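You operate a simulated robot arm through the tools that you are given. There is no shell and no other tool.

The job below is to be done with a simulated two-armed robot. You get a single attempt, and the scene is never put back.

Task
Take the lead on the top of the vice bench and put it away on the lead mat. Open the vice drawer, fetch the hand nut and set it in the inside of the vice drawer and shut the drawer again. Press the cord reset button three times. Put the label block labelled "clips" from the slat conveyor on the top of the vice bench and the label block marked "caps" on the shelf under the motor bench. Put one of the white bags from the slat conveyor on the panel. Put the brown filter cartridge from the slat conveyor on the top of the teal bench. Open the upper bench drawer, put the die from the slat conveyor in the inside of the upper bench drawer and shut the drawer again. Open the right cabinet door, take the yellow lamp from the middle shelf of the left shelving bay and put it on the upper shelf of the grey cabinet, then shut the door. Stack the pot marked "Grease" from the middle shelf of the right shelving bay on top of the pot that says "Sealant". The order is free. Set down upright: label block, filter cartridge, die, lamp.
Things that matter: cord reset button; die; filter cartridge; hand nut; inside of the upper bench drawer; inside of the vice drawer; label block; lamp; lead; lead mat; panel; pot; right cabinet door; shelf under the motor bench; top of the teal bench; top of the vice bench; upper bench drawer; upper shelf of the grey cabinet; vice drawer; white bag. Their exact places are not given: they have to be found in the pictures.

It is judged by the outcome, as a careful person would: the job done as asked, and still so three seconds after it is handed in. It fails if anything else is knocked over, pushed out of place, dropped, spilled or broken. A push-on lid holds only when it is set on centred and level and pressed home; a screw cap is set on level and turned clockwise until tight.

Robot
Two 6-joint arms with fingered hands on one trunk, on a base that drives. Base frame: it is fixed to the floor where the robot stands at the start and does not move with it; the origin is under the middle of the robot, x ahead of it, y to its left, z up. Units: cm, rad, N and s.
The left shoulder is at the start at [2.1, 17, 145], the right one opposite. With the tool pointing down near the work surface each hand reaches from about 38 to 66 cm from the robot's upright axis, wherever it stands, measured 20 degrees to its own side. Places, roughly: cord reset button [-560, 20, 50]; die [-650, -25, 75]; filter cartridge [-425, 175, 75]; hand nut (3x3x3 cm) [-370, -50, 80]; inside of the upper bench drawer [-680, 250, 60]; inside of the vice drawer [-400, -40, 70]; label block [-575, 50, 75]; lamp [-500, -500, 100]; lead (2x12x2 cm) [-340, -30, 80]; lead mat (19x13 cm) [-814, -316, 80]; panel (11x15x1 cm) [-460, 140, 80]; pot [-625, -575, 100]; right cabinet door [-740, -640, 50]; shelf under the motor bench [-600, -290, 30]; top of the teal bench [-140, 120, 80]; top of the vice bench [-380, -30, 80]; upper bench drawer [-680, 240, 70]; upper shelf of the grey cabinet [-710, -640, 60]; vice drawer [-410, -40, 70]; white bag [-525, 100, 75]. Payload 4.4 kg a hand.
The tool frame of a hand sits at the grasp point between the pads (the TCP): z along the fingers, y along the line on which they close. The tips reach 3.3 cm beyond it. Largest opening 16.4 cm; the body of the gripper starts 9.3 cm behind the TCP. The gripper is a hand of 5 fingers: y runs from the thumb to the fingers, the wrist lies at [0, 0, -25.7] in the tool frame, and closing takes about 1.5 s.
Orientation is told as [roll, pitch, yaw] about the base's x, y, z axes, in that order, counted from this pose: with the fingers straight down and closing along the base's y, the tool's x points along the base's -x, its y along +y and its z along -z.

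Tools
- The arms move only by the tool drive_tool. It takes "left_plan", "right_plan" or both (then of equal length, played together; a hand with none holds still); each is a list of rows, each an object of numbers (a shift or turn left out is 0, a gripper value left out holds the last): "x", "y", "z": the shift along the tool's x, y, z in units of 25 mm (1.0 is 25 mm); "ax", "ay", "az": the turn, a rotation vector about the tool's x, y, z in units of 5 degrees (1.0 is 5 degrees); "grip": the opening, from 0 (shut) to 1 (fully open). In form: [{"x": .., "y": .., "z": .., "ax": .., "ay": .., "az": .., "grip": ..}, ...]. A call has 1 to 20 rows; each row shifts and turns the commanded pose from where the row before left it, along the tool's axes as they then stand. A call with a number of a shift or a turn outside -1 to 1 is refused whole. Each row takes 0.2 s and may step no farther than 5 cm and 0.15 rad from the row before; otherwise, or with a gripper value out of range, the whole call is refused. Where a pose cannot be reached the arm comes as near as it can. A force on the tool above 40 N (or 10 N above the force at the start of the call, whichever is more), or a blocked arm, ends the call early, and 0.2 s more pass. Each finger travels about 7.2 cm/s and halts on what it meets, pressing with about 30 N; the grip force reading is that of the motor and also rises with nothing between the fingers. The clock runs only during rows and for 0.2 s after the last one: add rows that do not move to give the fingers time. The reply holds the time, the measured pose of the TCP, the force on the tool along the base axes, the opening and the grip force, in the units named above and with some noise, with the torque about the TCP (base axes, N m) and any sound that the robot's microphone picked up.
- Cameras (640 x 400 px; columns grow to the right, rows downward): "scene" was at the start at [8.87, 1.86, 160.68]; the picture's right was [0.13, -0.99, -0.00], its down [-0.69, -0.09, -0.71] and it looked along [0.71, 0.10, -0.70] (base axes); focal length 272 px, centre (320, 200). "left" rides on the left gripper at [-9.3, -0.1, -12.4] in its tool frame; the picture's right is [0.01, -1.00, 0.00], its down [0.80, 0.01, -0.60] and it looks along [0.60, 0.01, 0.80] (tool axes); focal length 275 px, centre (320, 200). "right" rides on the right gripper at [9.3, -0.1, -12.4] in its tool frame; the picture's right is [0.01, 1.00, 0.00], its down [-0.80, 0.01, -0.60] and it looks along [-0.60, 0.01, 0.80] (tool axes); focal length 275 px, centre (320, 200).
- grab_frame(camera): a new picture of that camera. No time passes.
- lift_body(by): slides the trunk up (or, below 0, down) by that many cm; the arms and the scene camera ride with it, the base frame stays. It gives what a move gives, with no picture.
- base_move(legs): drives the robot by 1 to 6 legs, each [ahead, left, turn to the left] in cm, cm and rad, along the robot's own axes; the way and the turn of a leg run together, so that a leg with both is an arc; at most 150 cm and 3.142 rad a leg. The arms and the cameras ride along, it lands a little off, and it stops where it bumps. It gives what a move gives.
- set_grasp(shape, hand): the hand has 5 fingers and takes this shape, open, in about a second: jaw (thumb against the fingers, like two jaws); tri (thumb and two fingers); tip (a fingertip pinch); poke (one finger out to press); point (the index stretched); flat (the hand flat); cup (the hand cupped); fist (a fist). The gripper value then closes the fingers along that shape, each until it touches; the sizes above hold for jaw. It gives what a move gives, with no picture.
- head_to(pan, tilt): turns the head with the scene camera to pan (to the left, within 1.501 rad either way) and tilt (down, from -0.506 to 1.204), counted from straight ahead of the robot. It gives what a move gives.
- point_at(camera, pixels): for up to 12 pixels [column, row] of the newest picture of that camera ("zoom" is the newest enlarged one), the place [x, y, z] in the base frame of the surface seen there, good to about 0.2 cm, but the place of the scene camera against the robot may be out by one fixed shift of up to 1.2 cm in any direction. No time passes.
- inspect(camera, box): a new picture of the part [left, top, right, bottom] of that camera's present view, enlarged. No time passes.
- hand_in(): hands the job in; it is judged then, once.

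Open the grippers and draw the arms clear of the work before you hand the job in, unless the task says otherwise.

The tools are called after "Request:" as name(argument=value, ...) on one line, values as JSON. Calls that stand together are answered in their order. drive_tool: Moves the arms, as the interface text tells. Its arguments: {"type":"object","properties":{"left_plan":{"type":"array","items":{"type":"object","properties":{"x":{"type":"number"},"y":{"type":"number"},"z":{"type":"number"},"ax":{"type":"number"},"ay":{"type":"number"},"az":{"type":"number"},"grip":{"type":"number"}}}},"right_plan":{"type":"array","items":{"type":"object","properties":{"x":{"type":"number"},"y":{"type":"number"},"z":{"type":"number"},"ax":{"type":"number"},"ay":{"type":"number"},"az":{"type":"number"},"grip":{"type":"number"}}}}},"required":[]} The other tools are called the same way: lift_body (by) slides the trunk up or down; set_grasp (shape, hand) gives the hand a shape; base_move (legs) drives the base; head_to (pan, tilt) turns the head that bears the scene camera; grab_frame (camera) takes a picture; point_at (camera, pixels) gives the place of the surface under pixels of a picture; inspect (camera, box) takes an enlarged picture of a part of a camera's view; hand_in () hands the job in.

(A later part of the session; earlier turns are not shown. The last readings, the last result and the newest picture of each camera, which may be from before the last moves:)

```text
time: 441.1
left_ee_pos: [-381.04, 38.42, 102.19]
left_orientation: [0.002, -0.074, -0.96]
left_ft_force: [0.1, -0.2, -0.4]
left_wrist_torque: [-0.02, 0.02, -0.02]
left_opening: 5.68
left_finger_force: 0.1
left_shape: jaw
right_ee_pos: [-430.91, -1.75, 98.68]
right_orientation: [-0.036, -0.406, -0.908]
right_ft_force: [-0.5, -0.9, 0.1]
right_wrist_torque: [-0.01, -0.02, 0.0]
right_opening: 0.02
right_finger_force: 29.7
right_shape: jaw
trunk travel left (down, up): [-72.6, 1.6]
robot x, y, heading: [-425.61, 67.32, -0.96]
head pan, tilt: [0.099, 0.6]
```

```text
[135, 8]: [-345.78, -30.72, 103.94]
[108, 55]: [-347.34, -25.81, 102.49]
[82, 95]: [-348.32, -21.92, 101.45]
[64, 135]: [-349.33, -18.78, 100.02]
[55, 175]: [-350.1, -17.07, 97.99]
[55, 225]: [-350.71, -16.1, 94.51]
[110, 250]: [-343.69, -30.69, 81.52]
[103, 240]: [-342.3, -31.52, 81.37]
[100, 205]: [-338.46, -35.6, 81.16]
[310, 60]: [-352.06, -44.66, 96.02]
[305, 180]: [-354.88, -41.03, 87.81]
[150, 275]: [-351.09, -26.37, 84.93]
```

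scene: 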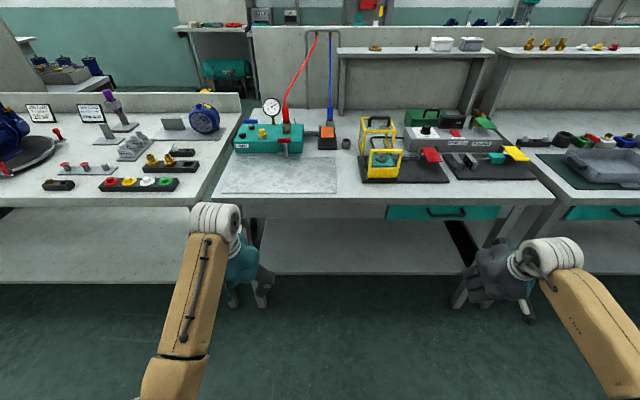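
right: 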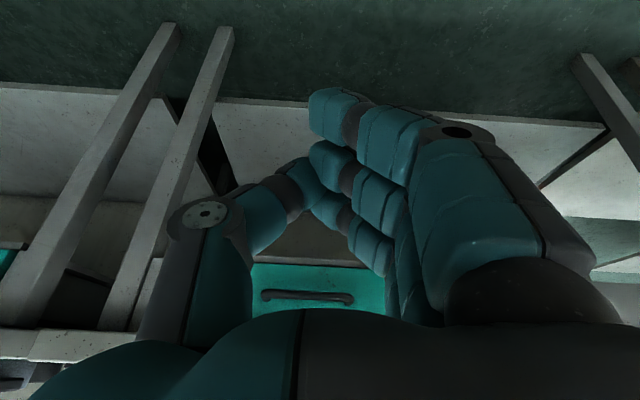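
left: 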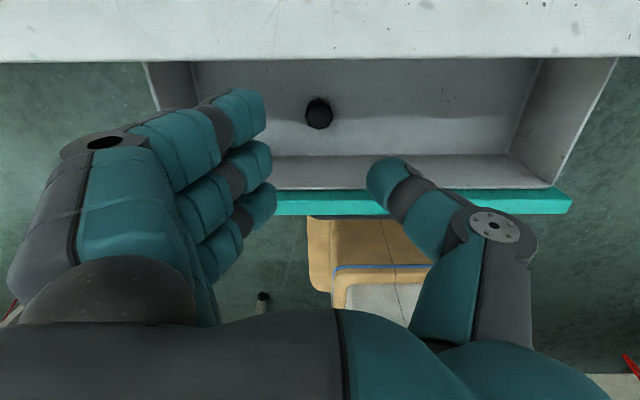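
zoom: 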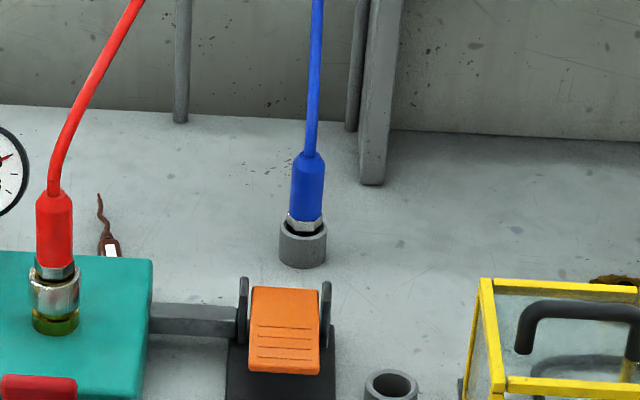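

The red cord hangs 20 cm above the lead, 2 cm to its right. I check what stands left of the lead (gauge, box) to find a way in.

Request:
inspect(camera="scene", box=[270, 165, 360, 225])

Request:
point_at(camera="zoom", pixels=[[320, 245], [250, 175], [310, 135], [290, 235], [200, 250], [440, 262], [300, 270], [180, 330], [330, 320], [240, 120], [430, 350], [150, 200]])

```text
6.67 times, centred on (315, 195) of scene
```

zoom: 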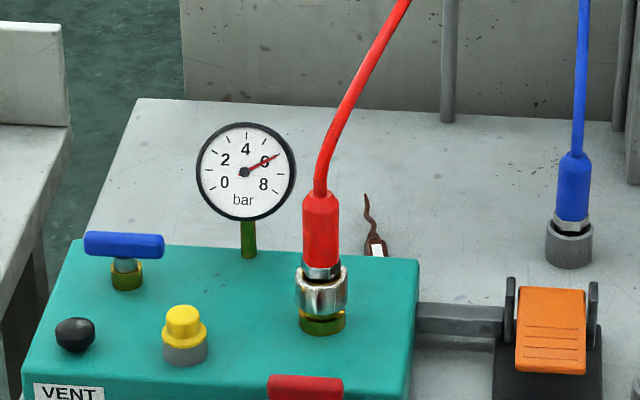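

```text
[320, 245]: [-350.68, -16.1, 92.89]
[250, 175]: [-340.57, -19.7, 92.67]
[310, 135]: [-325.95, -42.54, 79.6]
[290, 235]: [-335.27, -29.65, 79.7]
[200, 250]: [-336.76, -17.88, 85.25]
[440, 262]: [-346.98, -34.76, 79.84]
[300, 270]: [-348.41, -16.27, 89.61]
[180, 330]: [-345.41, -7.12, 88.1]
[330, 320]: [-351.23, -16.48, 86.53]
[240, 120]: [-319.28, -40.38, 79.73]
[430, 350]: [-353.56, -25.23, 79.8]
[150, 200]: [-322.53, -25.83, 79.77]
```

Space left of the lead behind the box is free; I'll slide the hand in leaning from the left under the cord. I measure the lead's tip and shape first.

Request:
inspect(camera="scene", box=[312, 190, 336, 206])

Request:
point_at(camera="zoom", pixels=[[235, 105], [250, 160], [265, 200], [250, 225], [295, 225], [265, 250], [285, 255]])

```text
16.00 times, centred on (324, 198) of scene
```

zoom: 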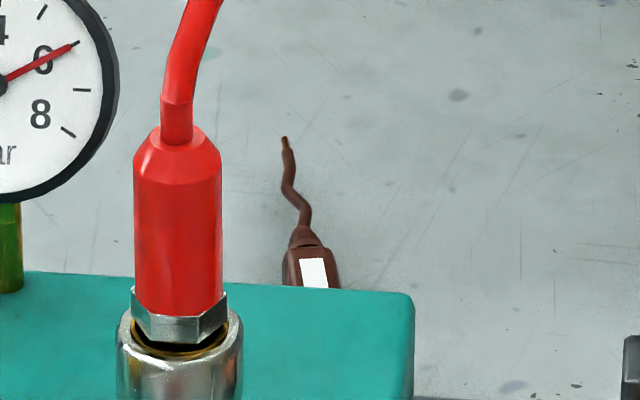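

```text
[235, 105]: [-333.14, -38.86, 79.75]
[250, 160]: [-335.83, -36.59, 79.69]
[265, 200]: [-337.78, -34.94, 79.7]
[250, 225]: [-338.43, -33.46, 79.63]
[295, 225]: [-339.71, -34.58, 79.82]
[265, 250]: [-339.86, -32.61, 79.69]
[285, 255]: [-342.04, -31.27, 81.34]
```

The lead's wire tip is at (285,138) and its handle begins at (303,232), going behind the box. I measure those points.

Request:
point_at(camera="zoom", pixels=[[285, 140], [288, 185], [303, 215], [303, 235], [310, 262], [315, 282], [290, 275], [335, 275]])

```text
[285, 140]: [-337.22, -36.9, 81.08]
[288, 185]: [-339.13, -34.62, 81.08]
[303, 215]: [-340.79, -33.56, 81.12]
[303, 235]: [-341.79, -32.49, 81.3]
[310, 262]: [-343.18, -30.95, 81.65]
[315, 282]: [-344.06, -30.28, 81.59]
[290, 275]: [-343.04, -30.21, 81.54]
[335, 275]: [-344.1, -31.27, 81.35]
```

The handle spans w≈168.5-174.3 at u≈299.5, z top 81.6. I lower the trunk 17 cm, then bring the left hand up and forward in free space before the bench.

Request:
lift_body(by=-17)

Request:
drive_tool(left_plan=[{"x": -0.8, "z": -0.8}, {"x": -0.8, "z": -0.8}, {"x": -0.8, "z": -0.8}, {"x": -0.8, "z": -0.8}, {"x": -0.8, "z": -0.8}, {"x": -0.8, "z": -0.8}, {"x": -0.8, "z": -0.8}, {"x": -0.6, "z": -0.8}, {"z": -0.8}, {"z": -0.8}, {}])

```text
time: 443.0
left_ee_pos: [-381.01, 38.34, 85.13]
left_orientation: [0.003, -0.073, -0.959]
left_ft_force: [0.1, -0.3, -0.1]
left_wrist_torque: [0.0, 0.02, 0.03]
left_opening: 5.65
left_finger_force: 0.0
left_shape: jaw
right_ee_pos: [-430.92, -1.81, 81.65]
right_orientation: [-0.037, -0.405, -0.908]
right_ft_force: [0.6, -1.4, 1.1]
right_wrist_torque: [0.0, -0.02, 0.0]
right_opening: 0.0
right_finger_force: 30.0
right_shape: jaw
trunk travel left (down, up): [-55.6, 18.6]
robot x, y, heading: [-425.41, 67.66, -0.963]
head pan, tilt: [0.099, 0.6]
```

```text
time: 445.4
left_ee_pos: [-371.0, 23.85, 102.83]
left_orientation: [0.002, -0.074, -0.96]
left_ft_force: [0.2, 0.3, -0.1]
left_wrist_torque: [0.01, 0.02, 0.01]
left_opening: 5.66
left_finger_force: 0.1
left_shape: jaw
left hand out of reach, approached as far as the arm can: row 1, 2, 3, 4, 5, 9, 10
right_ee_pos: [-430.83, -1.79, 81.65]
right_orientation: [-0.039, -0.405, -0.907]
right_ft_force: [0.3, 0.3, -0.5]
right_wrist_torque: [0.01, 0.02, 0.0]
right_opening: 0.03
right_finger_force: 30.3
right_shape: jaw
trunk travel left (down, up): [-55.6, 18.6]
robot x, y, heading: [-425.33, 67.58, -0.962]
head pan, tilt: [0.099, 0.6]
```

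Now I lean the hand 25° (pointing right) with ax.

Request:
drive_tool(left_plan=[{"ax": 0.84}, {"ax": 0.84}, {"ax": 0.84}, {"ax": 0.84}, {"ax": 0.84}, {"ax": 0.84}, {}])

Request:
grab_frame(camera="left")

Request:
grab_frame(camera="scene")

```text
time: 447.0
left_ee_pos: [-371.05, 23.71, 102.78]
left_orientation: [-0.437, -0.072, -0.96]
left_ft_force: [-0.4, 0.1, -1.0]
left_wrist_torque: [-0.01, 0.01, 0.0]
left_opening: 5.65
left_finger_force: 0.0
left_shape: jaw
right_ee_pos: [-430.89, -1.64, 81.64]
right_orientation: [-0.036, -0.405, -0.907]
right_ft_force: [0.5, 0.9, -0.6]
right_wrist_torque: [0.01, -0.02, -0.01]
right_opening: 0.01
right_finger_force: 29.9
right_shape: jaw
trunk travel left (down, up): [-55.6, 18.6]
robot x, y, heading: [-425.26, 67.03, -0.962]
head pan, tilt: [0.099, 0.6]
```

```text
taken
```

left: 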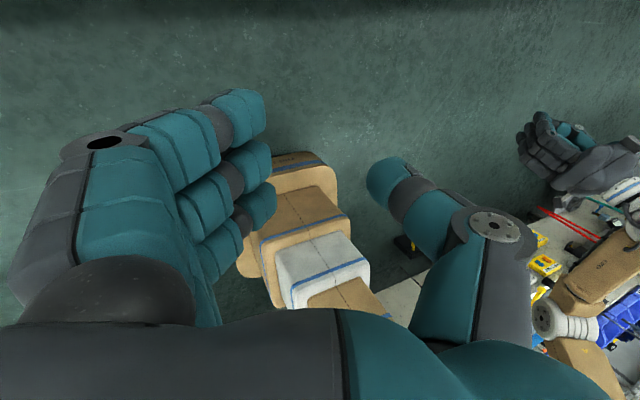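

```text
taken
```

scene: 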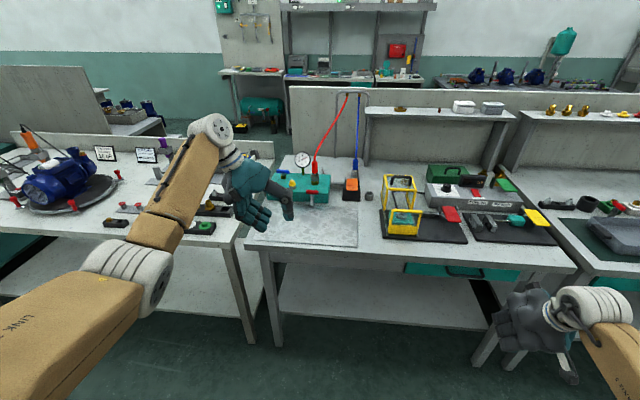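

The hand leans as intended. Before driving in I check elbow/forearm heights and the tall items on the left table.

Request:
point_at(camera="scene", pixels=[[130, 300], [150, 300], [170, 230], [150, 240], [200, 150], [100, 310], [45, 185], [30, 140], [147, 153], [163, 148], [105, 153], [210, 195]])

```text
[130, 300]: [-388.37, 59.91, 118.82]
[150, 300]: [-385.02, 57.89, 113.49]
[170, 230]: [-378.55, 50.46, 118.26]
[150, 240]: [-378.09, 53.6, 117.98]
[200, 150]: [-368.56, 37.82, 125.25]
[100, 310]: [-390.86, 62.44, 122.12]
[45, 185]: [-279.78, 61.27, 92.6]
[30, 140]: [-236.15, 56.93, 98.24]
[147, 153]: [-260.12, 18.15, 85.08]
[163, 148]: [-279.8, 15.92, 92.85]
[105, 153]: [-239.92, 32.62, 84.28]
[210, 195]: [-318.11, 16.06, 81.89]
```

Arms are high enough. The right hand must be parked back beside me first; I draw it back and out.

Request:
drive_tool(right_plan=[{"x": 0.75, "z": -0.3, "y": -0.3}, {"x": 0.75, "z": -0.3, "y": -0.3}, {"x": 0.75, "z": -0.3, "y": -0.3}, {"x": 0.75, "z": -0.3, "y": -0.3}, {"x": 0.75, "z": -0.3, "y": -0.3}, {"x": 0.75, "z": -0.3, "y": -0.3, "ay": 0.5}, {"x": 0.75, "z": -0.25, "y": -0.3, "ay": 0.5}, {"x": 0.75, "z": -0.2, "ay": 0.5}, {"x": 0.75, "z": -0.2, "ay": 0.5}, {"x": 0.8, "z": -0.1, "ay": 0.5}, {"x": 0.8, "z": 0.0, "ay": 0.5}, {"x": 0.8, "z": 0.1, "ay": 0.5}, {"x": 0.8, "z": 0.2, "ay": 0.5}, {"x": 0.8, "z": 0.3, "ay": 0.5}, {"x": 0.8, "z": 0.3}, {"x": 0.8, "z": 0.3}])

```text
time: 450.4
left_ee_pos: [-370.94, 23.81, 102.92]
left_orientation: [-0.438, -0.072, -0.96]
left_ft_force: [-0.4, -0.3, -0.6]
left_wrist_torque: [0.02, -0.03, -0.05]
left_opening: 5.66
left_finger_force: 0.0
left_shape: jaw
right_ee_pos: [-454.42, 20.32, 77.07]
right_orientation: [-0.033, -0.012, -0.922]
right_ft_force: [0.6, -0.4, -0.6]
right_wrist_torque: [-0.01, 0.02, -0.01]
right_opening: 0.0
right_finger_force: 30.0
right_shape: jaw
trunk travel left (down, up): [-55.6, 18.6]
robot x, y, heading: [-425.45, 67.25, -0.958]
head pan, tilt: [0.099, 0.6]
```

A little further back with the right hand.

Request:
drive_tool(right_plan=[{"x": 0.8, "z": 0.3}, {"x": 0.8, "z": 0.3}, {"x": 0.8, "z": 0.3}, {"x": 0.8, "z": 0.3}, {"x": 0.8, "z": 0.3}])

Request:
base_move(legs=[[0, 2, 0], [44, 0, 0]])

Request:
grab_frame(camera="scene")

Request:
grab_frame(camera="left")

```text
time: 451.6
left_ee_pos: [-371.11, 23.93, 102.89]
left_orientation: [-0.44, -0.074, -0.962]
left_ft_force: [0.4, -0.2, 1.0]
left_wrist_torque: [-0.05, -0.01, 0.0]
left_opening: 5.68
left_finger_force: 0.0
left_shape: jaw
right_ee_pos: [-460.51, 28.11, 73.24]
right_orientation: [-0.034, -0.013, -0.922]
right_ft_force: [-0.1, 0.5, -0.5]
right_wrist_torque: [-0.03, 0.01, -0.04]
right_opening: 0.0
right_finger_force: 29.7
right_shape: jaw
trunk travel left (down, up): [-55.6, 18.6]
robot x, y, heading: [-425.2, 67.55, -0.958]
head pan, tilt: [0.099, 0.6]
```

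```text
time: 454.7
left_ee_pos: [-344.2, -10.93, 102.87]
left_orientation: [-0.438, -0.07, -0.958]
left_ft_force: [-0.7, -0.3, 0.0]
left_wrist_torque: [0.03, 0.06, -0.01]
left_opening: 5.68
left_finger_force: 0.1
left_shape: jaw
right_ee_pos: [-433.63, -6.78, 73.17]
right_orientation: [-0.035, -0.011, -0.92]
right_ft_force: [0.6, -0.2, -0.2]
right_wrist_torque: [0.05, 0.01, 0.0]
right_opening: 0.0
right_finger_force: 29.7
right_shape: jaw
trunk travel left (down, up): [-55.6, 18.6]
robot x, y, heading: [-398.44, 33.11, -0.961]
head pan, tilt: [0.099, 0.6]
```

```text
taken
```

scene: 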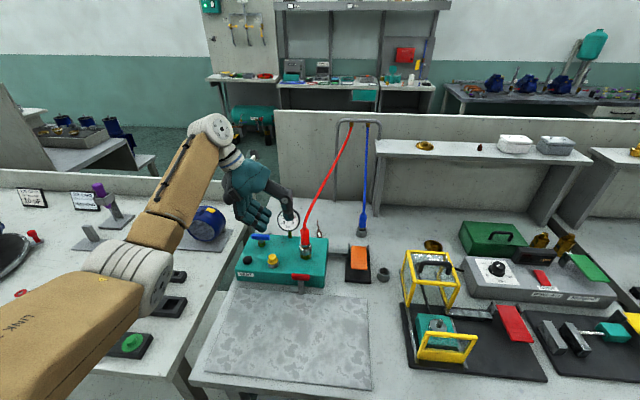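

```text
taken
```

left: 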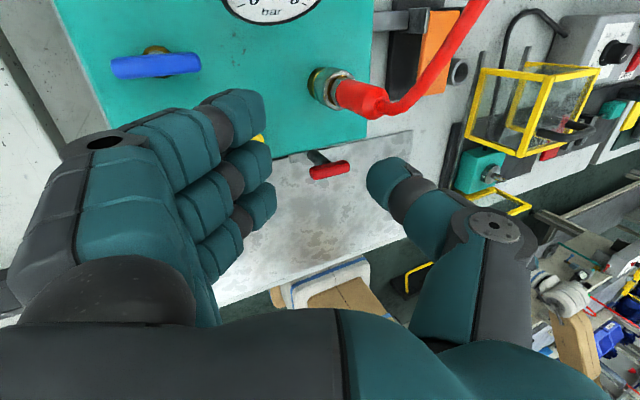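

TCP is above the teal box at z 102.9, too close to gauge height. I raise the trunk 4 cm and drive 10 cm further.

Request:
lift_body(by=4.5)

Request:
base_move(legs=[[9.5, 0, 0]])

Request:
grab_frame(camera="left")

Request:
grab_frame(camera="scene")

```text
time: 455.6
left_ee_pos: [-344.12, -10.87, 107.47]
left_orientation: [-0.439, -0.073, -0.959]
left_ft_force: [-0.2, 0.4, -0.9]
left_wrist_torque: [0.01, 0.01, 0.01]
left_opening: 5.72
left_finger_force: 0.0
left_shape: jaw
right_ee_pos: [-433.69, -6.7, 77.65]
right_orientation: [-0.034, -0.013, -0.921]
right_ft_force: [1.0, -0.5, -0.1]
right_wrist_torque: [0.01, 0.0, 0.0]
right_opening: 0.0
right_finger_force: 30.2
right_shape: jaw
trunk travel left (down, up): [-60.1, 14.1]
robot x, y, heading: [-398.3, 32.5, -0.963]
head pan, tilt: [0.099, 0.6]
```

```text
time: 456.7
left_ee_pos: [-338.64, -18.81, 107.18]
left_orientation: [-0.437, -0.072, -0.96]
left_ft_force: [0.7, -0.3, -0.2]
left_wrist_torque: [0.06, 0.0, -0.02]
left_opening: 5.69
left_finger_force: 0.0
left_shape: jaw
right_ee_pos: [-428.09, -14.71, 77.71]
right_orientation: [-0.035, -0.011, -0.919]
right_ft_force: [-0.4, -0.1, 0.4]
right_wrist_torque: [0.03, 0.02, 0.0]
right_opening: 0.0
right_finger_force: 29.8
right_shape: jaw
trunk travel left (down, up): [-60.1, 14.1]
robot x, y, heading: [-393.41, 24.76, -0.961]
head pan, tilt: [0.099, 0.6]
```

```text
taken
```

left: 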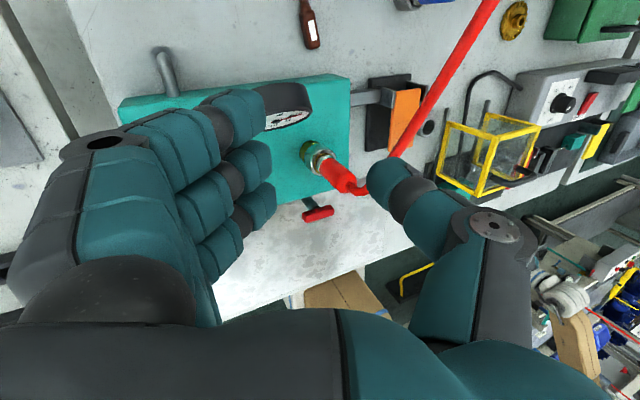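

```text
taken
```

scene: 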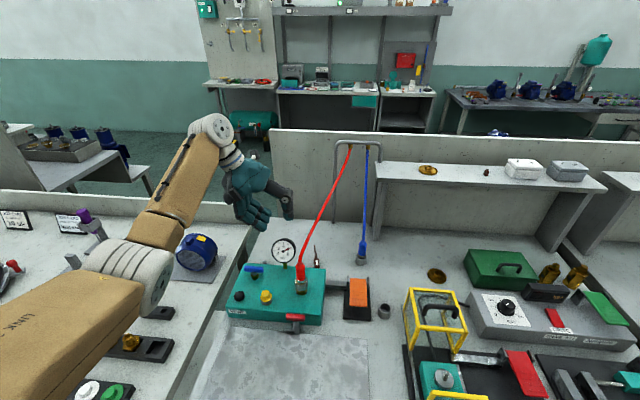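

The left camera sees the lead's handle at (310,25). I measure it.

Request:
point_at(camera="left", pixels=[[313, 46], [305, 15], [312, 30], [308, 5], [300, 30], [320, 30], [300, 110], [345, 95], [130, 105], [380, 130]])

Request:
inspect(camera="left", box=[260, 0, 380, 60])

```text
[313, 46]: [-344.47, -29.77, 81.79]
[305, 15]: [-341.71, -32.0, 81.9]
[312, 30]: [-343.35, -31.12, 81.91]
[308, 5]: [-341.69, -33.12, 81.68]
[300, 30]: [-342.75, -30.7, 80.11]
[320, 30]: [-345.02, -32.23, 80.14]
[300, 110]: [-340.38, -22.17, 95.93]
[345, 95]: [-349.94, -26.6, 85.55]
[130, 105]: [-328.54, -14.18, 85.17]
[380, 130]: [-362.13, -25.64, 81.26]
```

```text
5.33 times, centred on (320, 30) of left
```

zoom: 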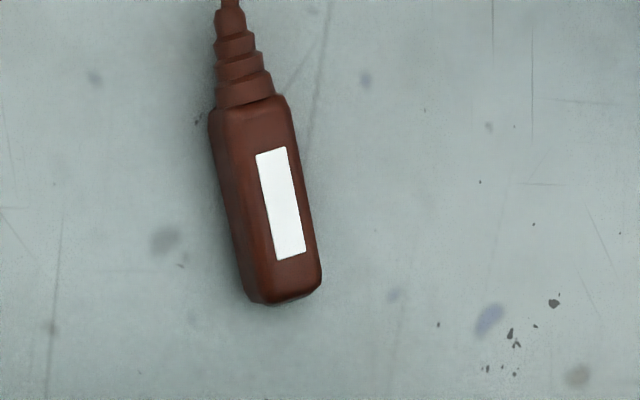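

Handle centre is (-343.5,-31.1), top z 81.9. I move the arm 5.4 cm ahead first; then I'll descend with the trunk in steps while moving right, i.e. along the lean.

Request:
drive_tool(left_plan=[{"x": -0.72, "z": 0.05}, {"x": -0.72, "z": 0.05}, {"x": -0.72, "z": 0.05}, {"y": -0.18, "z": 0.08, "grip": 0.3}, {}])

Request:
lift_body(by=-5.6)

Request:
drive_tool(left_plan=[{"y": -0.475, "z": 0.22}, {"y": -0.475, "z": 0.22}, {}])

Request:
grab_frame(camera="left")

```text
time: 457.9
left_ee_pos: [-336.21, -23.47, 107.51]
left_orientation: [-0.438, -0.074, -0.958]
left_ft_force: [-0.4, -0.2, 0.9]
left_wrist_torque: [-0.01, 0.0, 0.04]
left_opening: 4.99
left_finger_force: 0.0
left_shape: jaw
right_ee_pos: [-428.16, -14.66, 77.69]
right_orientation: [-0.034, -0.015, -0.919]
right_ft_force: [-0.3, 0.2, 0.0]
right_wrist_torque: [0.0, -0.01, 0.03]
right_opening: 0.01
right_finger_force: 29.5
right_shape: jaw
trunk travel left (down, up): [-60.1, 14.1]
robot x, y, heading: [-393.28, 24.58, -0.958]
head pan, tilt: [0.099, 0.6]
```

```text
time: 458.9
left_ee_pos: [-336.01, -23.57, 101.86]
left_orientation: [-0.437, -0.075, -0.958]
left_ft_force: [0.5, 0.4, 0.4]
left_wrist_torque: [0.0, -0.02, -0.02]
left_opening: 4.96
left_finger_force: 0.1
left_shape: jaw
right_ee_pos: [-428.13, -14.54, 72.27]
right_orientation: [-0.036, -0.011, -0.919]
right_ft_force: [0.0, 1.1, 0.3]
right_wrist_torque: [-0.05, 0.0, -0.03]
right_opening: 0.0
right_finger_force: 30.1
right_shape: jaw
trunk travel left (down, up): [-54.5, 19.7]
robot x, y, heading: [-392.95, 24.66, -0.961]
head pan, tilt: [0.099, 0.6]
```

```text
time: 459.6
left_ee_pos: [-338.08, -25.02, 101.94]
left_orientation: [-0.438, -0.073, -0.96]
left_ft_force: [0.5, 0.7, -0.3]
left_wrist_torque: [0.01, 0.01, 0.02]
left_opening: 4.97
left_finger_force: 0.2
left_shape: jaw
right_ee_pos: [-428.17, -14.6, 72.08]
right_orientation: [-0.035, -0.013, -0.919]
right_ft_force: [0.6, 0.5, 0.4]
right_wrist_torque: [0.03, 0.0, 0.01]
right_opening: 0.0
right_finger_force: 30.3
right_shape: jaw
trunk travel left (down, up): [-54.5, 19.7]
robot x, y, heading: [-392.9, 24.63, -0.956]
head pan, tilt: [0.099, 0.6]
```

```text
taken
```

left: 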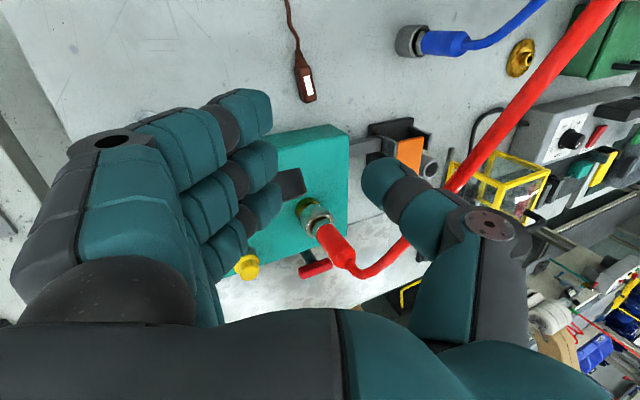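

Clear so far. I continue: trunk down 5.7 cm and right 2.6 cm, twice.

Request:
lift_body(by=-5.7)

Request:
drive_tool(left_plan=[{"y": -0.475, "z": 0.22}, {"y": -0.475, "z": 0.22}, {}])

Request:
lift_body(by=-5.5)

Request:
grab_frame(camera="left")

Request:
grab_frame(camera="scene")

```text
time: 460.2
left_ee_pos: [-337.91, -24.75, 100.86]
left_orientation: [-0.436, -0.082, -0.958]
left_ft_force: [-5.9, 14.2, 19.5]
left_wrist_torque: [1.38, 0.42, 0.16]
left_opening: 4.82
left_finger_force: 0.1
left_shape: jaw
right_ee_pos: [-428.15, -14.6, 69.91]
right_orientation: [-0.033, -0.014, -0.918]
right_ft_force: [-0.5, -0.1, 0.4]
right_wrist_torque: [0.06, 0.01, 0.02]
right_opening: 0.0
right_finger_force: 30.1
right_shape: jaw
trunk travel left (down, up): [-52.4, 21.8]
robot x, y, heading: [-393.23, 24.84, -0.957]
head pan, tilt: [0.099, 0.6]
stopped: the force on the tool passed its limit at 49 N (the readings are from after the stop); the commanded pose is now the measured one
```

```text
time: 461.0
left_ee_pos: [-340.1, -26.59, 100.63]
left_orientation: [-0.436, -0.083, -0.958]
left_ft_force: [-4.5, -3.0, 5.5]
left_wrist_torque: [0.07, 0.29, 0.19]
left_opening: 4.78
left_finger_force: 0.1
left_shape: jaw
right_ee_pos: [-428.22, -14.66, 69.91]
right_orientation: [-0.033, -0.012, -0.919]
right_ft_force: [0.8, -0.6, 0.2]
right_wrist_torque: [-0.02, -0.02, 0.03]
right_opening: 0.0
right_finger_force: 30.4
right_shape: jaw
trunk travel left (down, up): [-52.4, 21.8]
robot x, y, heading: [-392.59, 24.98, -0.959]
head pan, tilt: [0.099, 0.6]
```

```text
time: 461.4
left_ee_pos: [-340.29, -26.82, 99.98]
left_orientation: [-0.438, -0.096, -0.963]
left_ft_force: [-11.5, 5.7, 22.1]
left_wrist_torque: [1.19, 0.51, 0.45]
left_opening: 4.66
left_finger_force: 0.1
left_shape: jaw
right_ee_pos: [-428.21, -14.52, 68.3]
right_orientation: [-0.033, -0.012, -0.918]
right_ft_force: [0.0, -0.4, -0.2]
right_wrist_torque: [-0.02, 0.03, 0.04]
right_opening: 0.0
right_finger_force: 29.4
right_shape: jaw
trunk travel left (down, up): [-50.8, 23.4]
robot x, y, heading: [-393.16, 24.67, -0.96]
head pan, tilt: [0.099, 0.6]
stopped: the force on the tool passed its limit at 46 N (the readings are from after the stop); the commanded pose is now the measured one
```

```text
taken
```

left: 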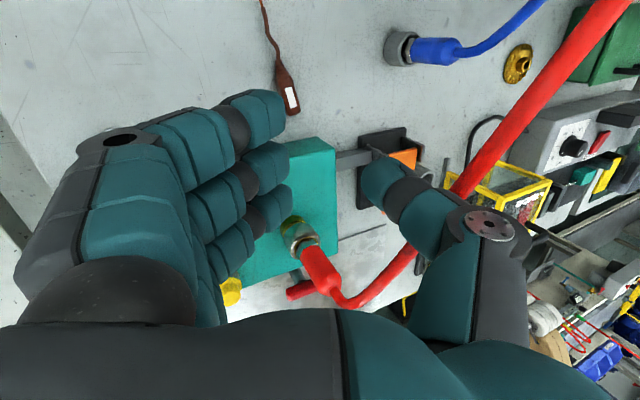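

```text
taken
```

scene: 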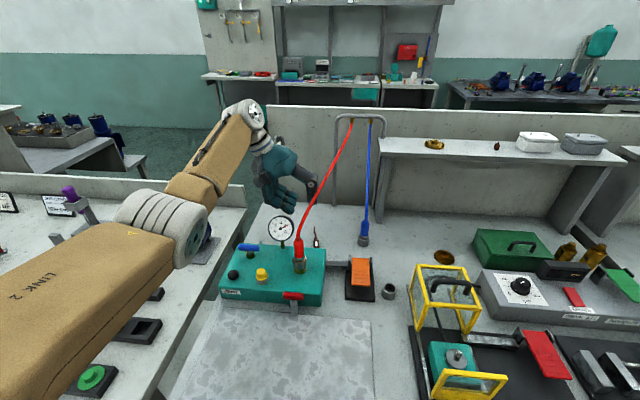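

Fingers touched the top of the gauge. I raise the trunk 6 cm at once and inspect the gauge.

Request:
lift_body(by=7)

Request:
inspect(camera="scene", box=[210, 150, 390, 310])

Request:
grab_frame(camera="left")

```text
time: 462.5
left_ee_pos: [-340.02, -26.65, 106.55]
left_orientation: [-0.436, -0.091, -0.959]
left_ft_force: [-1.0, 0.1, 0.4]
left_wrist_torque: [0.04, 0.0, 0.01]
left_opening: 4.92
left_finger_force: 0.0
left_shape: jaw
right_ee_pos: [-428.17, -14.52, 75.34]
right_orientation: [-0.034, -0.011, -0.917]
right_ft_force: [-0.1, 0.7, -1.1]
right_wrist_torque: [0.02, 0.0, -0.02]
right_opening: 0.01
right_finger_force: 29.9
right_shape: jaw
trunk travel left (down, up): [-57.8, 16.4]
robot x, y, heading: [-392.76, 24.9, -0.959]
head pan, tilt: [0.099, 0.6]
```

```text
2.50 times, centred on (300, 230) of scene
```

zoom: 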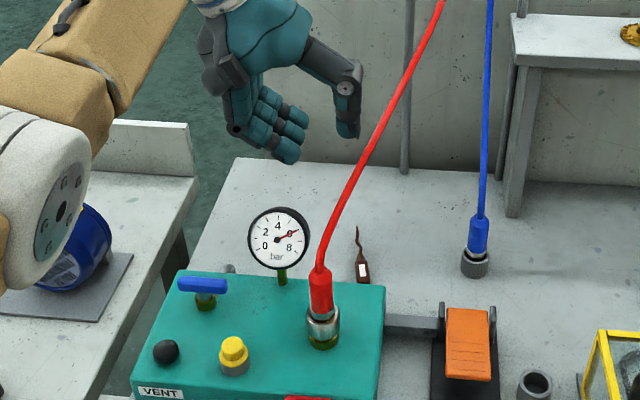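

```text
taken
```

left: 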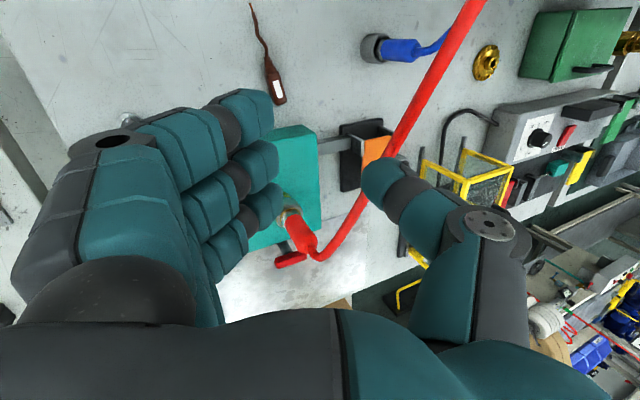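

All intact. I was too near the gauge; I drive 3 cm closer so the hand comes down behind it (TCP w≈169.5).

Request:
base_move(legs=[[3, 0, 0]])

Request:
grab_frame(camera="left")

```text
time: 463.4
left_ee_pos: [-338.05, -29.41, 106.45]
left_orientation: [-0.436, -0.089, -0.962]
left_ft_force: [0.7, -1.5, -0.2]
left_wrist_torque: [0.05, 0.07, -0.06]
left_opening: 4.91
left_finger_force: 0.0
left_shape: jaw
right_ee_pos: [-426.33, -17.14, 75.33]
right_orientation: [-0.035, -0.008, -0.918]
right_ft_force: [-0.5, -1.1, 0.3]
right_wrist_torque: [0.09, 0.05, -0.02]
right_opening: 0.01
right_finger_force: 30.4
right_shape: jaw
trunk travel left (down, up): [-57.8, 16.4]
robot x, y, heading: [-391.43, 22.75, -0.956]
head pan, tilt: [0.099, 0.6]
```

```text
taken
```

left: 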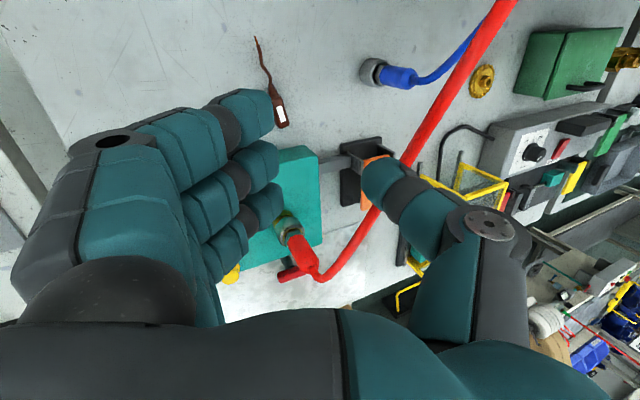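

Now w≈168.9. I lower the trunk 5 cm and check the force.

Request:
lift_body(by=-5)

```text
time: 464.3
left_ee_pos: [-338.14, -29.26, 101.59]
left_orientation: [-0.436, -0.092, -0.959]
left_ft_force: [0.0, -0.7, 0.1]
left_wrist_torque: [0.0, -0.02, 0.01]
left_opening: 4.95
left_finger_force: 0.1
left_shape: jaw
right_ee_pos: [-426.39, -17.08, 70.39]
right_orientation: [-0.034, -0.012, -0.917]
right_ft_force: [-0.6, -0.6, 0.5]
right_wrist_torque: [-0.01, 0.0, 0.02]
right_opening: 0.0
right_finger_force: 29.6
right_shape: jaw
trunk travel left (down, up): [-52.8, 21.4]
robot x, y, heading: [-391.18, 22.63, -0.955]
head pan, tilt: [0.099, 0.6]
```

No contact. Another 5 cm.

Request:
lift_body(by=-5)

Request:
grab_frame(camera="left")

Request:
inspect(camera="scene", box=[210, 110, 390, 270])

```text
time: 465.1
left_ee_pos: [-338.17, -29.99, 97.68]
left_orientation: [-0.443, -0.11, -0.961]
left_ft_force: [0.7, -2.4, 1.0]
left_wrist_torque: [-0.03, 0.08, -0.05]
left_opening: 4.88
left_finger_force: 0.1
left_shape: jaw
right_ee_pos: [-426.45, -16.99, 65.59]
right_orientation: [-0.036, -0.009, -0.921]
right_ft_force: [-0.3, -0.6, 0.7]
right_wrist_torque: [-0.01, 0.05, -0.02]
right_opening: 0.0
right_finger_force: 30.1
right_shape: jaw
trunk travel left (down, up): [-48.2, 26.0]
robot x, y, heading: [-391.45, 22.29, -0.96]
head pan, tilt: [0.099, 0.6]
stopped: the force on the tool passed its limit at 46 N (the readings are from after the stop); the commanded pose is now the measured one
```

```text
taken
```

left: 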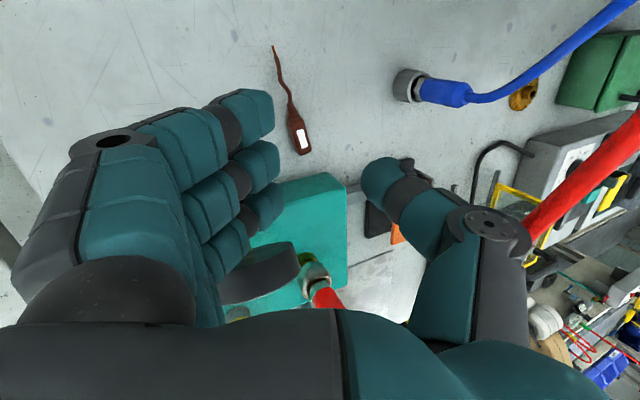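

```text
2.50 times, centred on (300, 190) of scene
```

zoom: 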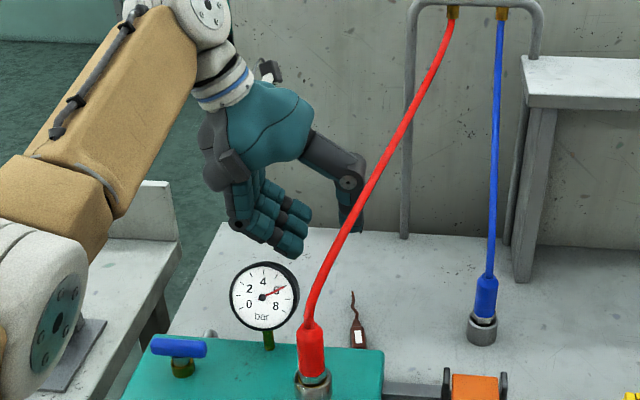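

Still touching the gauge's top with the hand's lower side. I raise 2.5 cm, go 3 cm further ahead and try again.

Request:
lift_body(by=2.5)

Request:
base_move(legs=[[3, 0, 0]])

Request:
grab_frame(camera="left")

```text
time: 465.8
left_ee_pos: [-338.37, -29.97, 100.23]
left_orientation: [-0.443, -0.11, -0.961]
left_ft_force: [0.5, -0.7, -0.8]
left_wrist_torque: [0.03, 0.01, 0.02]
left_opening: 4.92
left_finger_force: 0.0
left_shape: jaw
right_ee_pos: [-426.36, -16.95, 68.25]
right_orientation: [-0.034, -0.008, -0.919]
right_ft_force: [-0.2, -0.9, -0.5]
right_wrist_torque: [0.01, -0.04, -0.02]
right_opening: 0.0
right_finger_force: 30.2
right_shape: jaw
trunk travel left (down, up): [-50.7, 23.5]
robot x, y, heading: [-391.48, 22.32, -0.959]
head pan, tilt: [0.099, 0.6]
```

```text
time: 466.6
left_ee_pos: [-336.46, -32.57, 100.25]
left_orientation: [-0.441, -0.108, -0.962]
left_ft_force: [1.2, -0.3, -0.7]
left_wrist_torque: [0.03, 0.07, -0.07]
left_opening: 4.9
left_finger_force: 0.1
left_shape: jaw
right_ee_pos: [-424.6, -19.52, 68.15]
right_orientation: [-0.036, -0.007, -0.919]
right_ft_force: [0.4, -0.4, 0.3]
right_wrist_torque: [0.06, 0.06, -0.04]
right_opening: 0.0
right_finger_force: 30.2
right_shape: jaw
trunk travel left (down, up): [-50.7, 23.5]
robot x, y, heading: [-389.16, 20.06, -0.957]
head pan, tilt: [0.099, 0.6]
```

```text
taken
```

left: 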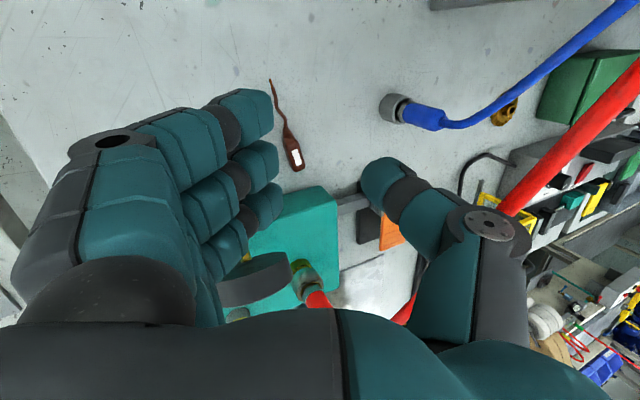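

Gauge now lies well behind the hand. I lower 3.6 cm.

Request:
lift_body(by=-3.6)

Request:
grab_frame(camera="left")

Request:
point_at(camera="left", pixels=[[296, 155], [292, 140], [298, 165], [270, 285], [260, 270]])

```text
time: 467.4
left_ee_pos: [-336.55, -32.29, 96.79]
left_orientation: [-0.44, -0.111, -0.963]
left_ft_force: [0.3, 0.3, -0.6]
left_wrist_torque: [0.0, -0.01, -0.03]
left_opening: 4.91
left_finger_force: 0.1
left_shape: jaw
right_ee_pos: [-424.61, -19.55, 64.58]
right_orientation: [-0.034, -0.01, -0.92]
right_ft_force: [1.0, 1.3, 0.2]
right_wrist_torque: [-0.02, -0.01, -0.02]
right_opening: 0.02
right_finger_force: 30.0
right_shape: jaw
trunk travel left (down, up): [-47.1, 27.1]
robot x, y, heading: [-389.75, 19.93, -0.959]
head pan, tilt: [0.099, 0.6]
```

```text
taken
```

left: 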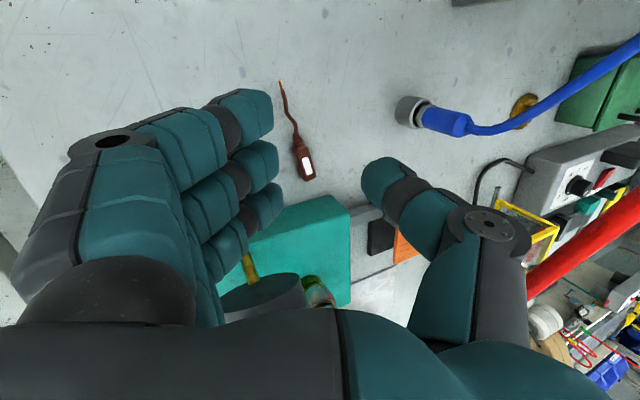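

```text
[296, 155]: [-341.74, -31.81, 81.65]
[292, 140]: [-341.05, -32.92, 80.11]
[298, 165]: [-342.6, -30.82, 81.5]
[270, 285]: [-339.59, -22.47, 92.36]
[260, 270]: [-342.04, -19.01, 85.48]
```

The pinky reaches 6.5 cm toward me, so I'll slide down-right here (w≈165) and only then move back onto the handle. I open to 6.5 cm and slide 8 cm along the tool axis first.

Request:
drive_tool(left_plan=[{"grip": 0.4}, {"grip": 0.4, "z": 0.4}, {"z": 0.5}, {"z": 0.5}, {"z": 0.5}, {"z": 0.5}, {"z": 0.4}, {"z": 0.4}, {}])

Request:
grab_frame(camera="left")

Request:
inspect(camera="scene", box=[210, 90, 390, 250])

```text
time: 469.4
left_ee_pos: [-338.76, -35.04, 89.57]
left_orientation: [-0.442, -0.112, -0.962]
left_ft_force: [0.4, 0.0, 0.0]
left_wrist_torque: [0.04, 0.03, -0.01]
left_opening: 6.46
left_finger_force: 0.0
left_shape: jaw
right_ee_pos: [-424.77, -19.52, 64.57]
right_orientation: [-0.035, -0.011, -0.92]
right_ft_force: [-0.2, -0.2, -0.5]
right_wrist_torque: [0.0, 0.01, 0.0]
right_opening: 0.03
right_finger_force: 30.2
right_shape: jaw
trunk travel left (down, up): [-47.1, 27.1]
robot x, y, heading: [-389.34, 19.98, -0.959]
head pan, tilt: [0.099, 0.6]
```

```text
taken
```

left: 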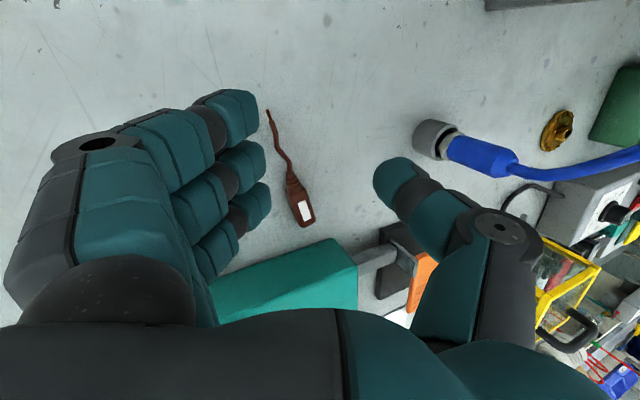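

```text
2.50 times, centred on (300, 170) of scene
```

zoom: 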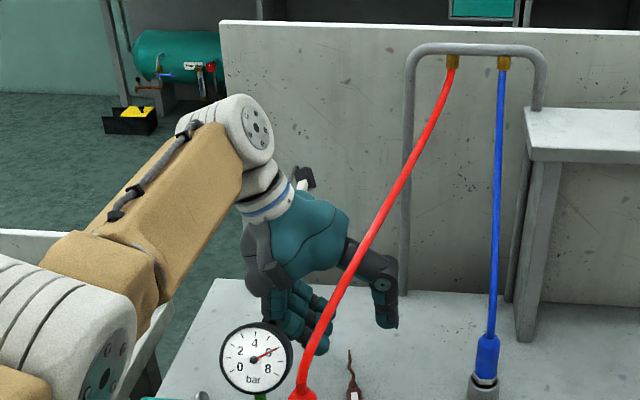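

Good: the lead is between fingers and thumb. I move back 3.6 cm and 1.4 cm right, still 4 cm above.

Request:
drive_tool(left_plan=[{"x": 0.48}, {"x": 0.48}, {"x": 0.48}, {"y": -0.5, "z": 0.24}, {}])

Request:
grab_frame(camera="left")

Request:
point_at(camera="left", pixels=[[305, 150], [303, 170], [300, 200], [310, 190]])

```text
time: 470.4
left_ee_pos: [-340.53, -32.95, 89.31]
left_orientation: [-0.43, -0.129, -0.96]
left_ft_force: [16.8, -12.0, -3.1]
left_wrist_torque: [0.35, 1.03, -1.9]
left_opening: 6.49
left_finger_force: 0.0
left_shape: jaw
right_ee_pos: [-424.51, -19.74, 64.62]
right_orientation: [-0.033, -0.008, -0.92]
right_ft_force: [-0.1, -0.9, 0.3]
right_wrist_torque: [0.02, -0.03, -0.02]
right_opening: 0.01
right_finger_force: 30.4
right_shape: jaw
trunk travel left (down, up): [-47.1, 27.1]
robot x, y, heading: [-389.67, 20.04, -0.956]
head pan, tilt: [0.099, 0.6]
stopped in row 4 (left hand): the force on the tool passed its limit at 48 N (the readings are from after the stop); the commanded pose is now the measured one
```

```text
taken
```

left: 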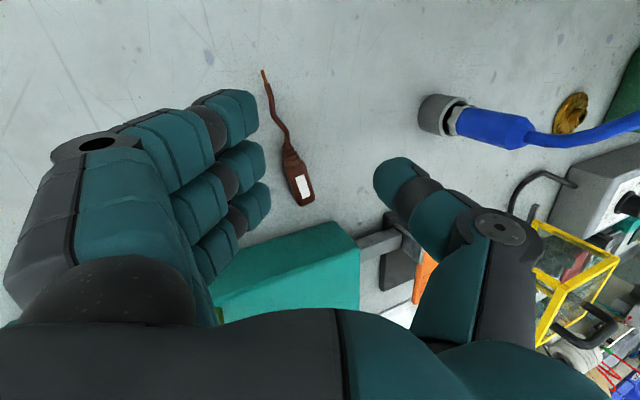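

```text
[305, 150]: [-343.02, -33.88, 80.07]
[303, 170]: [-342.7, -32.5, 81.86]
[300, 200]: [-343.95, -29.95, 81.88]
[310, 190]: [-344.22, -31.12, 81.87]
```

I touched the gauge side again. I ease 0.8 cm ahead and slide the last 4 cm down along the tool axis; lower down there is more room.

Request:
drive_tool(left_plan=[{"x": -0.3}, {"z": 0.4}, {"z": 0.4}, {"z": 0.35}, {"z": 0.3}, {}])

Request:
grab_frame(camera="left")

```text
time: 471.8
left_ee_pos: [-341.53, -34.41, 86.2]
left_orientation: [-0.433, -0.125, -0.958]
left_ft_force: [0.2, -0.4, -0.3]
left_wrist_torque: [0.0, 0.01, 0.01]
left_opening: 6.48
left_finger_force: 0.1
left_shape: jaw
right_ee_pos: [-424.59, -19.62, 64.7]
right_orientation: [-0.034, -0.01, -0.92]
right_ft_force: [-0.8, -0.1, 0.4]
right_wrist_torque: [0.03, -0.01, -0.01]
right_opening: 0.0
right_finger_force: 29.9
right_shape: jaw
trunk travel left (down, up): [-47.1, 27.1]
robot x, y, heading: [-389.49, 19.81, -0.958]
head pan, tilt: [0.099, 0.6]
```

```text
taken
```

left: 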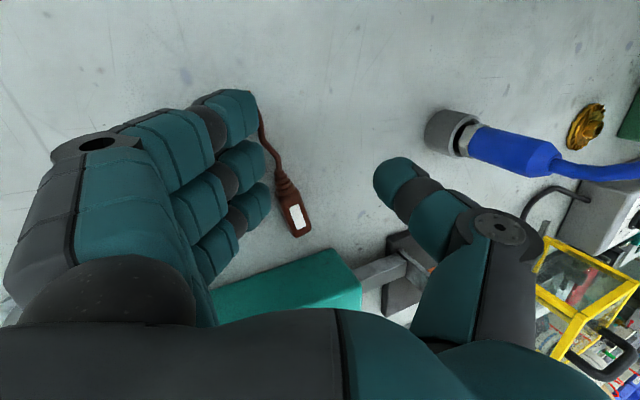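

The handle sits at (295,215) between fingers and thumb. I try 1 cm further back gently and 0.8 cm down.

Request:
drive_tool(left_plan=[{"x": 0.15}, {"x": 0.15}, {"x": 0.1}, {"z": 0.15}, {"z": 0.15}, {}])

Request:
grab_frame(camera="left")

```text
time: 473.2
left_ee_pos: [-342.01, -33.85, 85.66]
left_orientation: [-0.435, -0.129, -0.959]
left_ft_force: [14.4, -3.4, 11.9]
left_wrist_torque: [1.14, 0.57, -1.35]
left_opening: 6.46
left_finger_force: 0.0
left_shape: jaw
right_ee_pos: [-424.58, -19.61, 64.66]
right_orientation: [-0.035, -0.01, -0.919]
right_ft_force: [-0.4, -0.2, 0.5]
right_wrist_torque: [-0.02, 0.02, 0.0]
right_opening: 0.0
right_finger_force: 29.9
right_shape: jaw
trunk travel left (down, up): [-47.1, 27.1]
robot x, y, heading: [-389.68, 19.96, -0.953]
head pan, tilt: [0.099, 0.6]
```

```text
taken
```

left: 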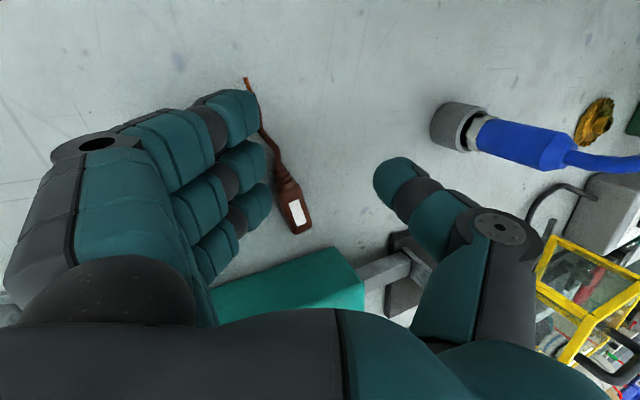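

Fingertips lightly touch table and box. The handle is at thumb level; I close.

Request:
drive_tool(left_plan=[{"x": -0.06, "grip": 0.2}, {"grip": 0.1}, {"grip": 0.0}, {"grip": 0.0}, {"grip": 0.0}, {"grip": 0.0}, {"grip": 0.0}])

Request:
grab_frame(camera="left")

```text
time: 474.8
left_ee_pos: [-342.11, -33.99, 85.6]
left_orientation: [-0.434, -0.126, -0.96]
left_ft_force: [-0.4, -0.2, -0.3]
left_wrist_torque: [0.02, 0.05, 0.03]
left_opening: 0.0
left_finger_force: 29.9
left_shape: jaw
right_ee_pos: [-424.51, -19.47, 64.64]
right_orientation: [-0.034, -0.009, -0.921]
right_ft_force: [0.6, 0.1, 0.2]
right_wrist_torque: [0.03, 0.0, 0.01]
right_opening: 0.01
right_finger_force: 30.1
right_shape: jaw
trunk travel left (down, up): [-47.1, 27.1]
robot x, y, heading: [-389.74, 19.66, -0.957]
head pan, tilt: [0.099, 0.6]
```

```text
taken
```

left: 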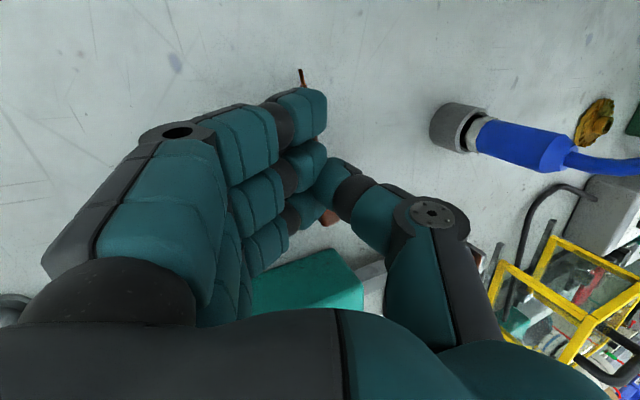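

It closed above the lead (tips at z≈82.6). I reopen and look where the lead is.

Request:
drive_tool(left_plan=[{"x": -0.1, "z": -0.3}, {"grip": 0.35}, {"grip": 0.35}, {"grip": 0.35}, {"grip": 0.35}])

Request:
grab_frame(camera="left")

Request:
inspect(camera="scene", box=[240, 90, 380, 250])

```text
time: 476.0
left_ee_pos: [-341.78, -33.98, 86.04]
left_orientation: [-0.433, -0.125, -0.96]
left_ft_force: [2.1, -4.7, -6.4]
left_wrist_torque: [-0.22, 0.32, -0.34]
left_opening: 5.7
left_finger_force: 0.1
left_shape: jaw
right_ee_pos: [-424.55, -19.57, 64.59]
right_orientation: [-0.032, -0.009, -0.92]
right_ft_force: [0.4, 0.2, -0.2]
right_wrist_torque: [0.03, -0.03, -0.01]
right_opening: 0.0
right_finger_force: 29.5
right_shape: jaw
trunk travel left (down, up): [-47.1, 27.1]
robot x, y, heading: [-389.41, 20.07, -0.959]
head pan, tilt: [0.099, 0.6]
```

```text
taken
```

left: 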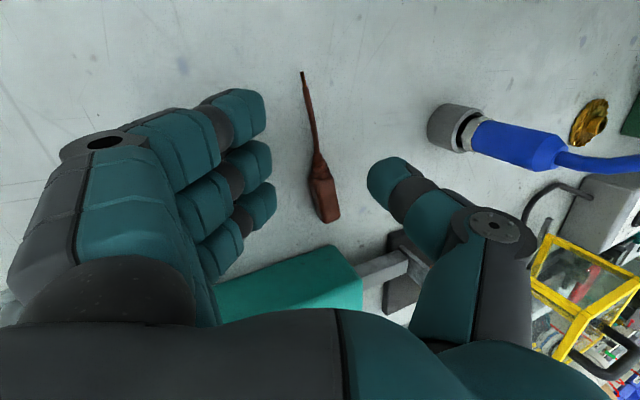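

```text
2.50 times, centred on (310, 170) of scene
```

zoom: 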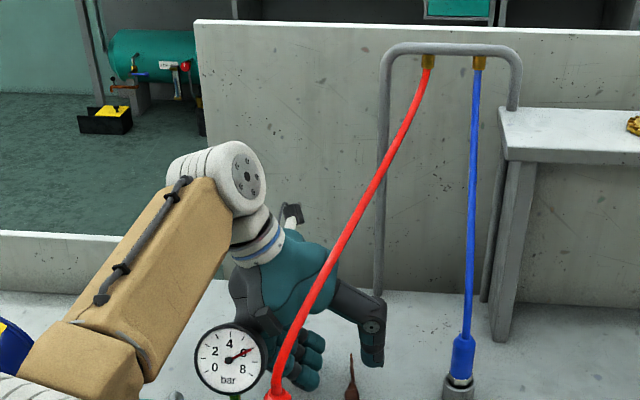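

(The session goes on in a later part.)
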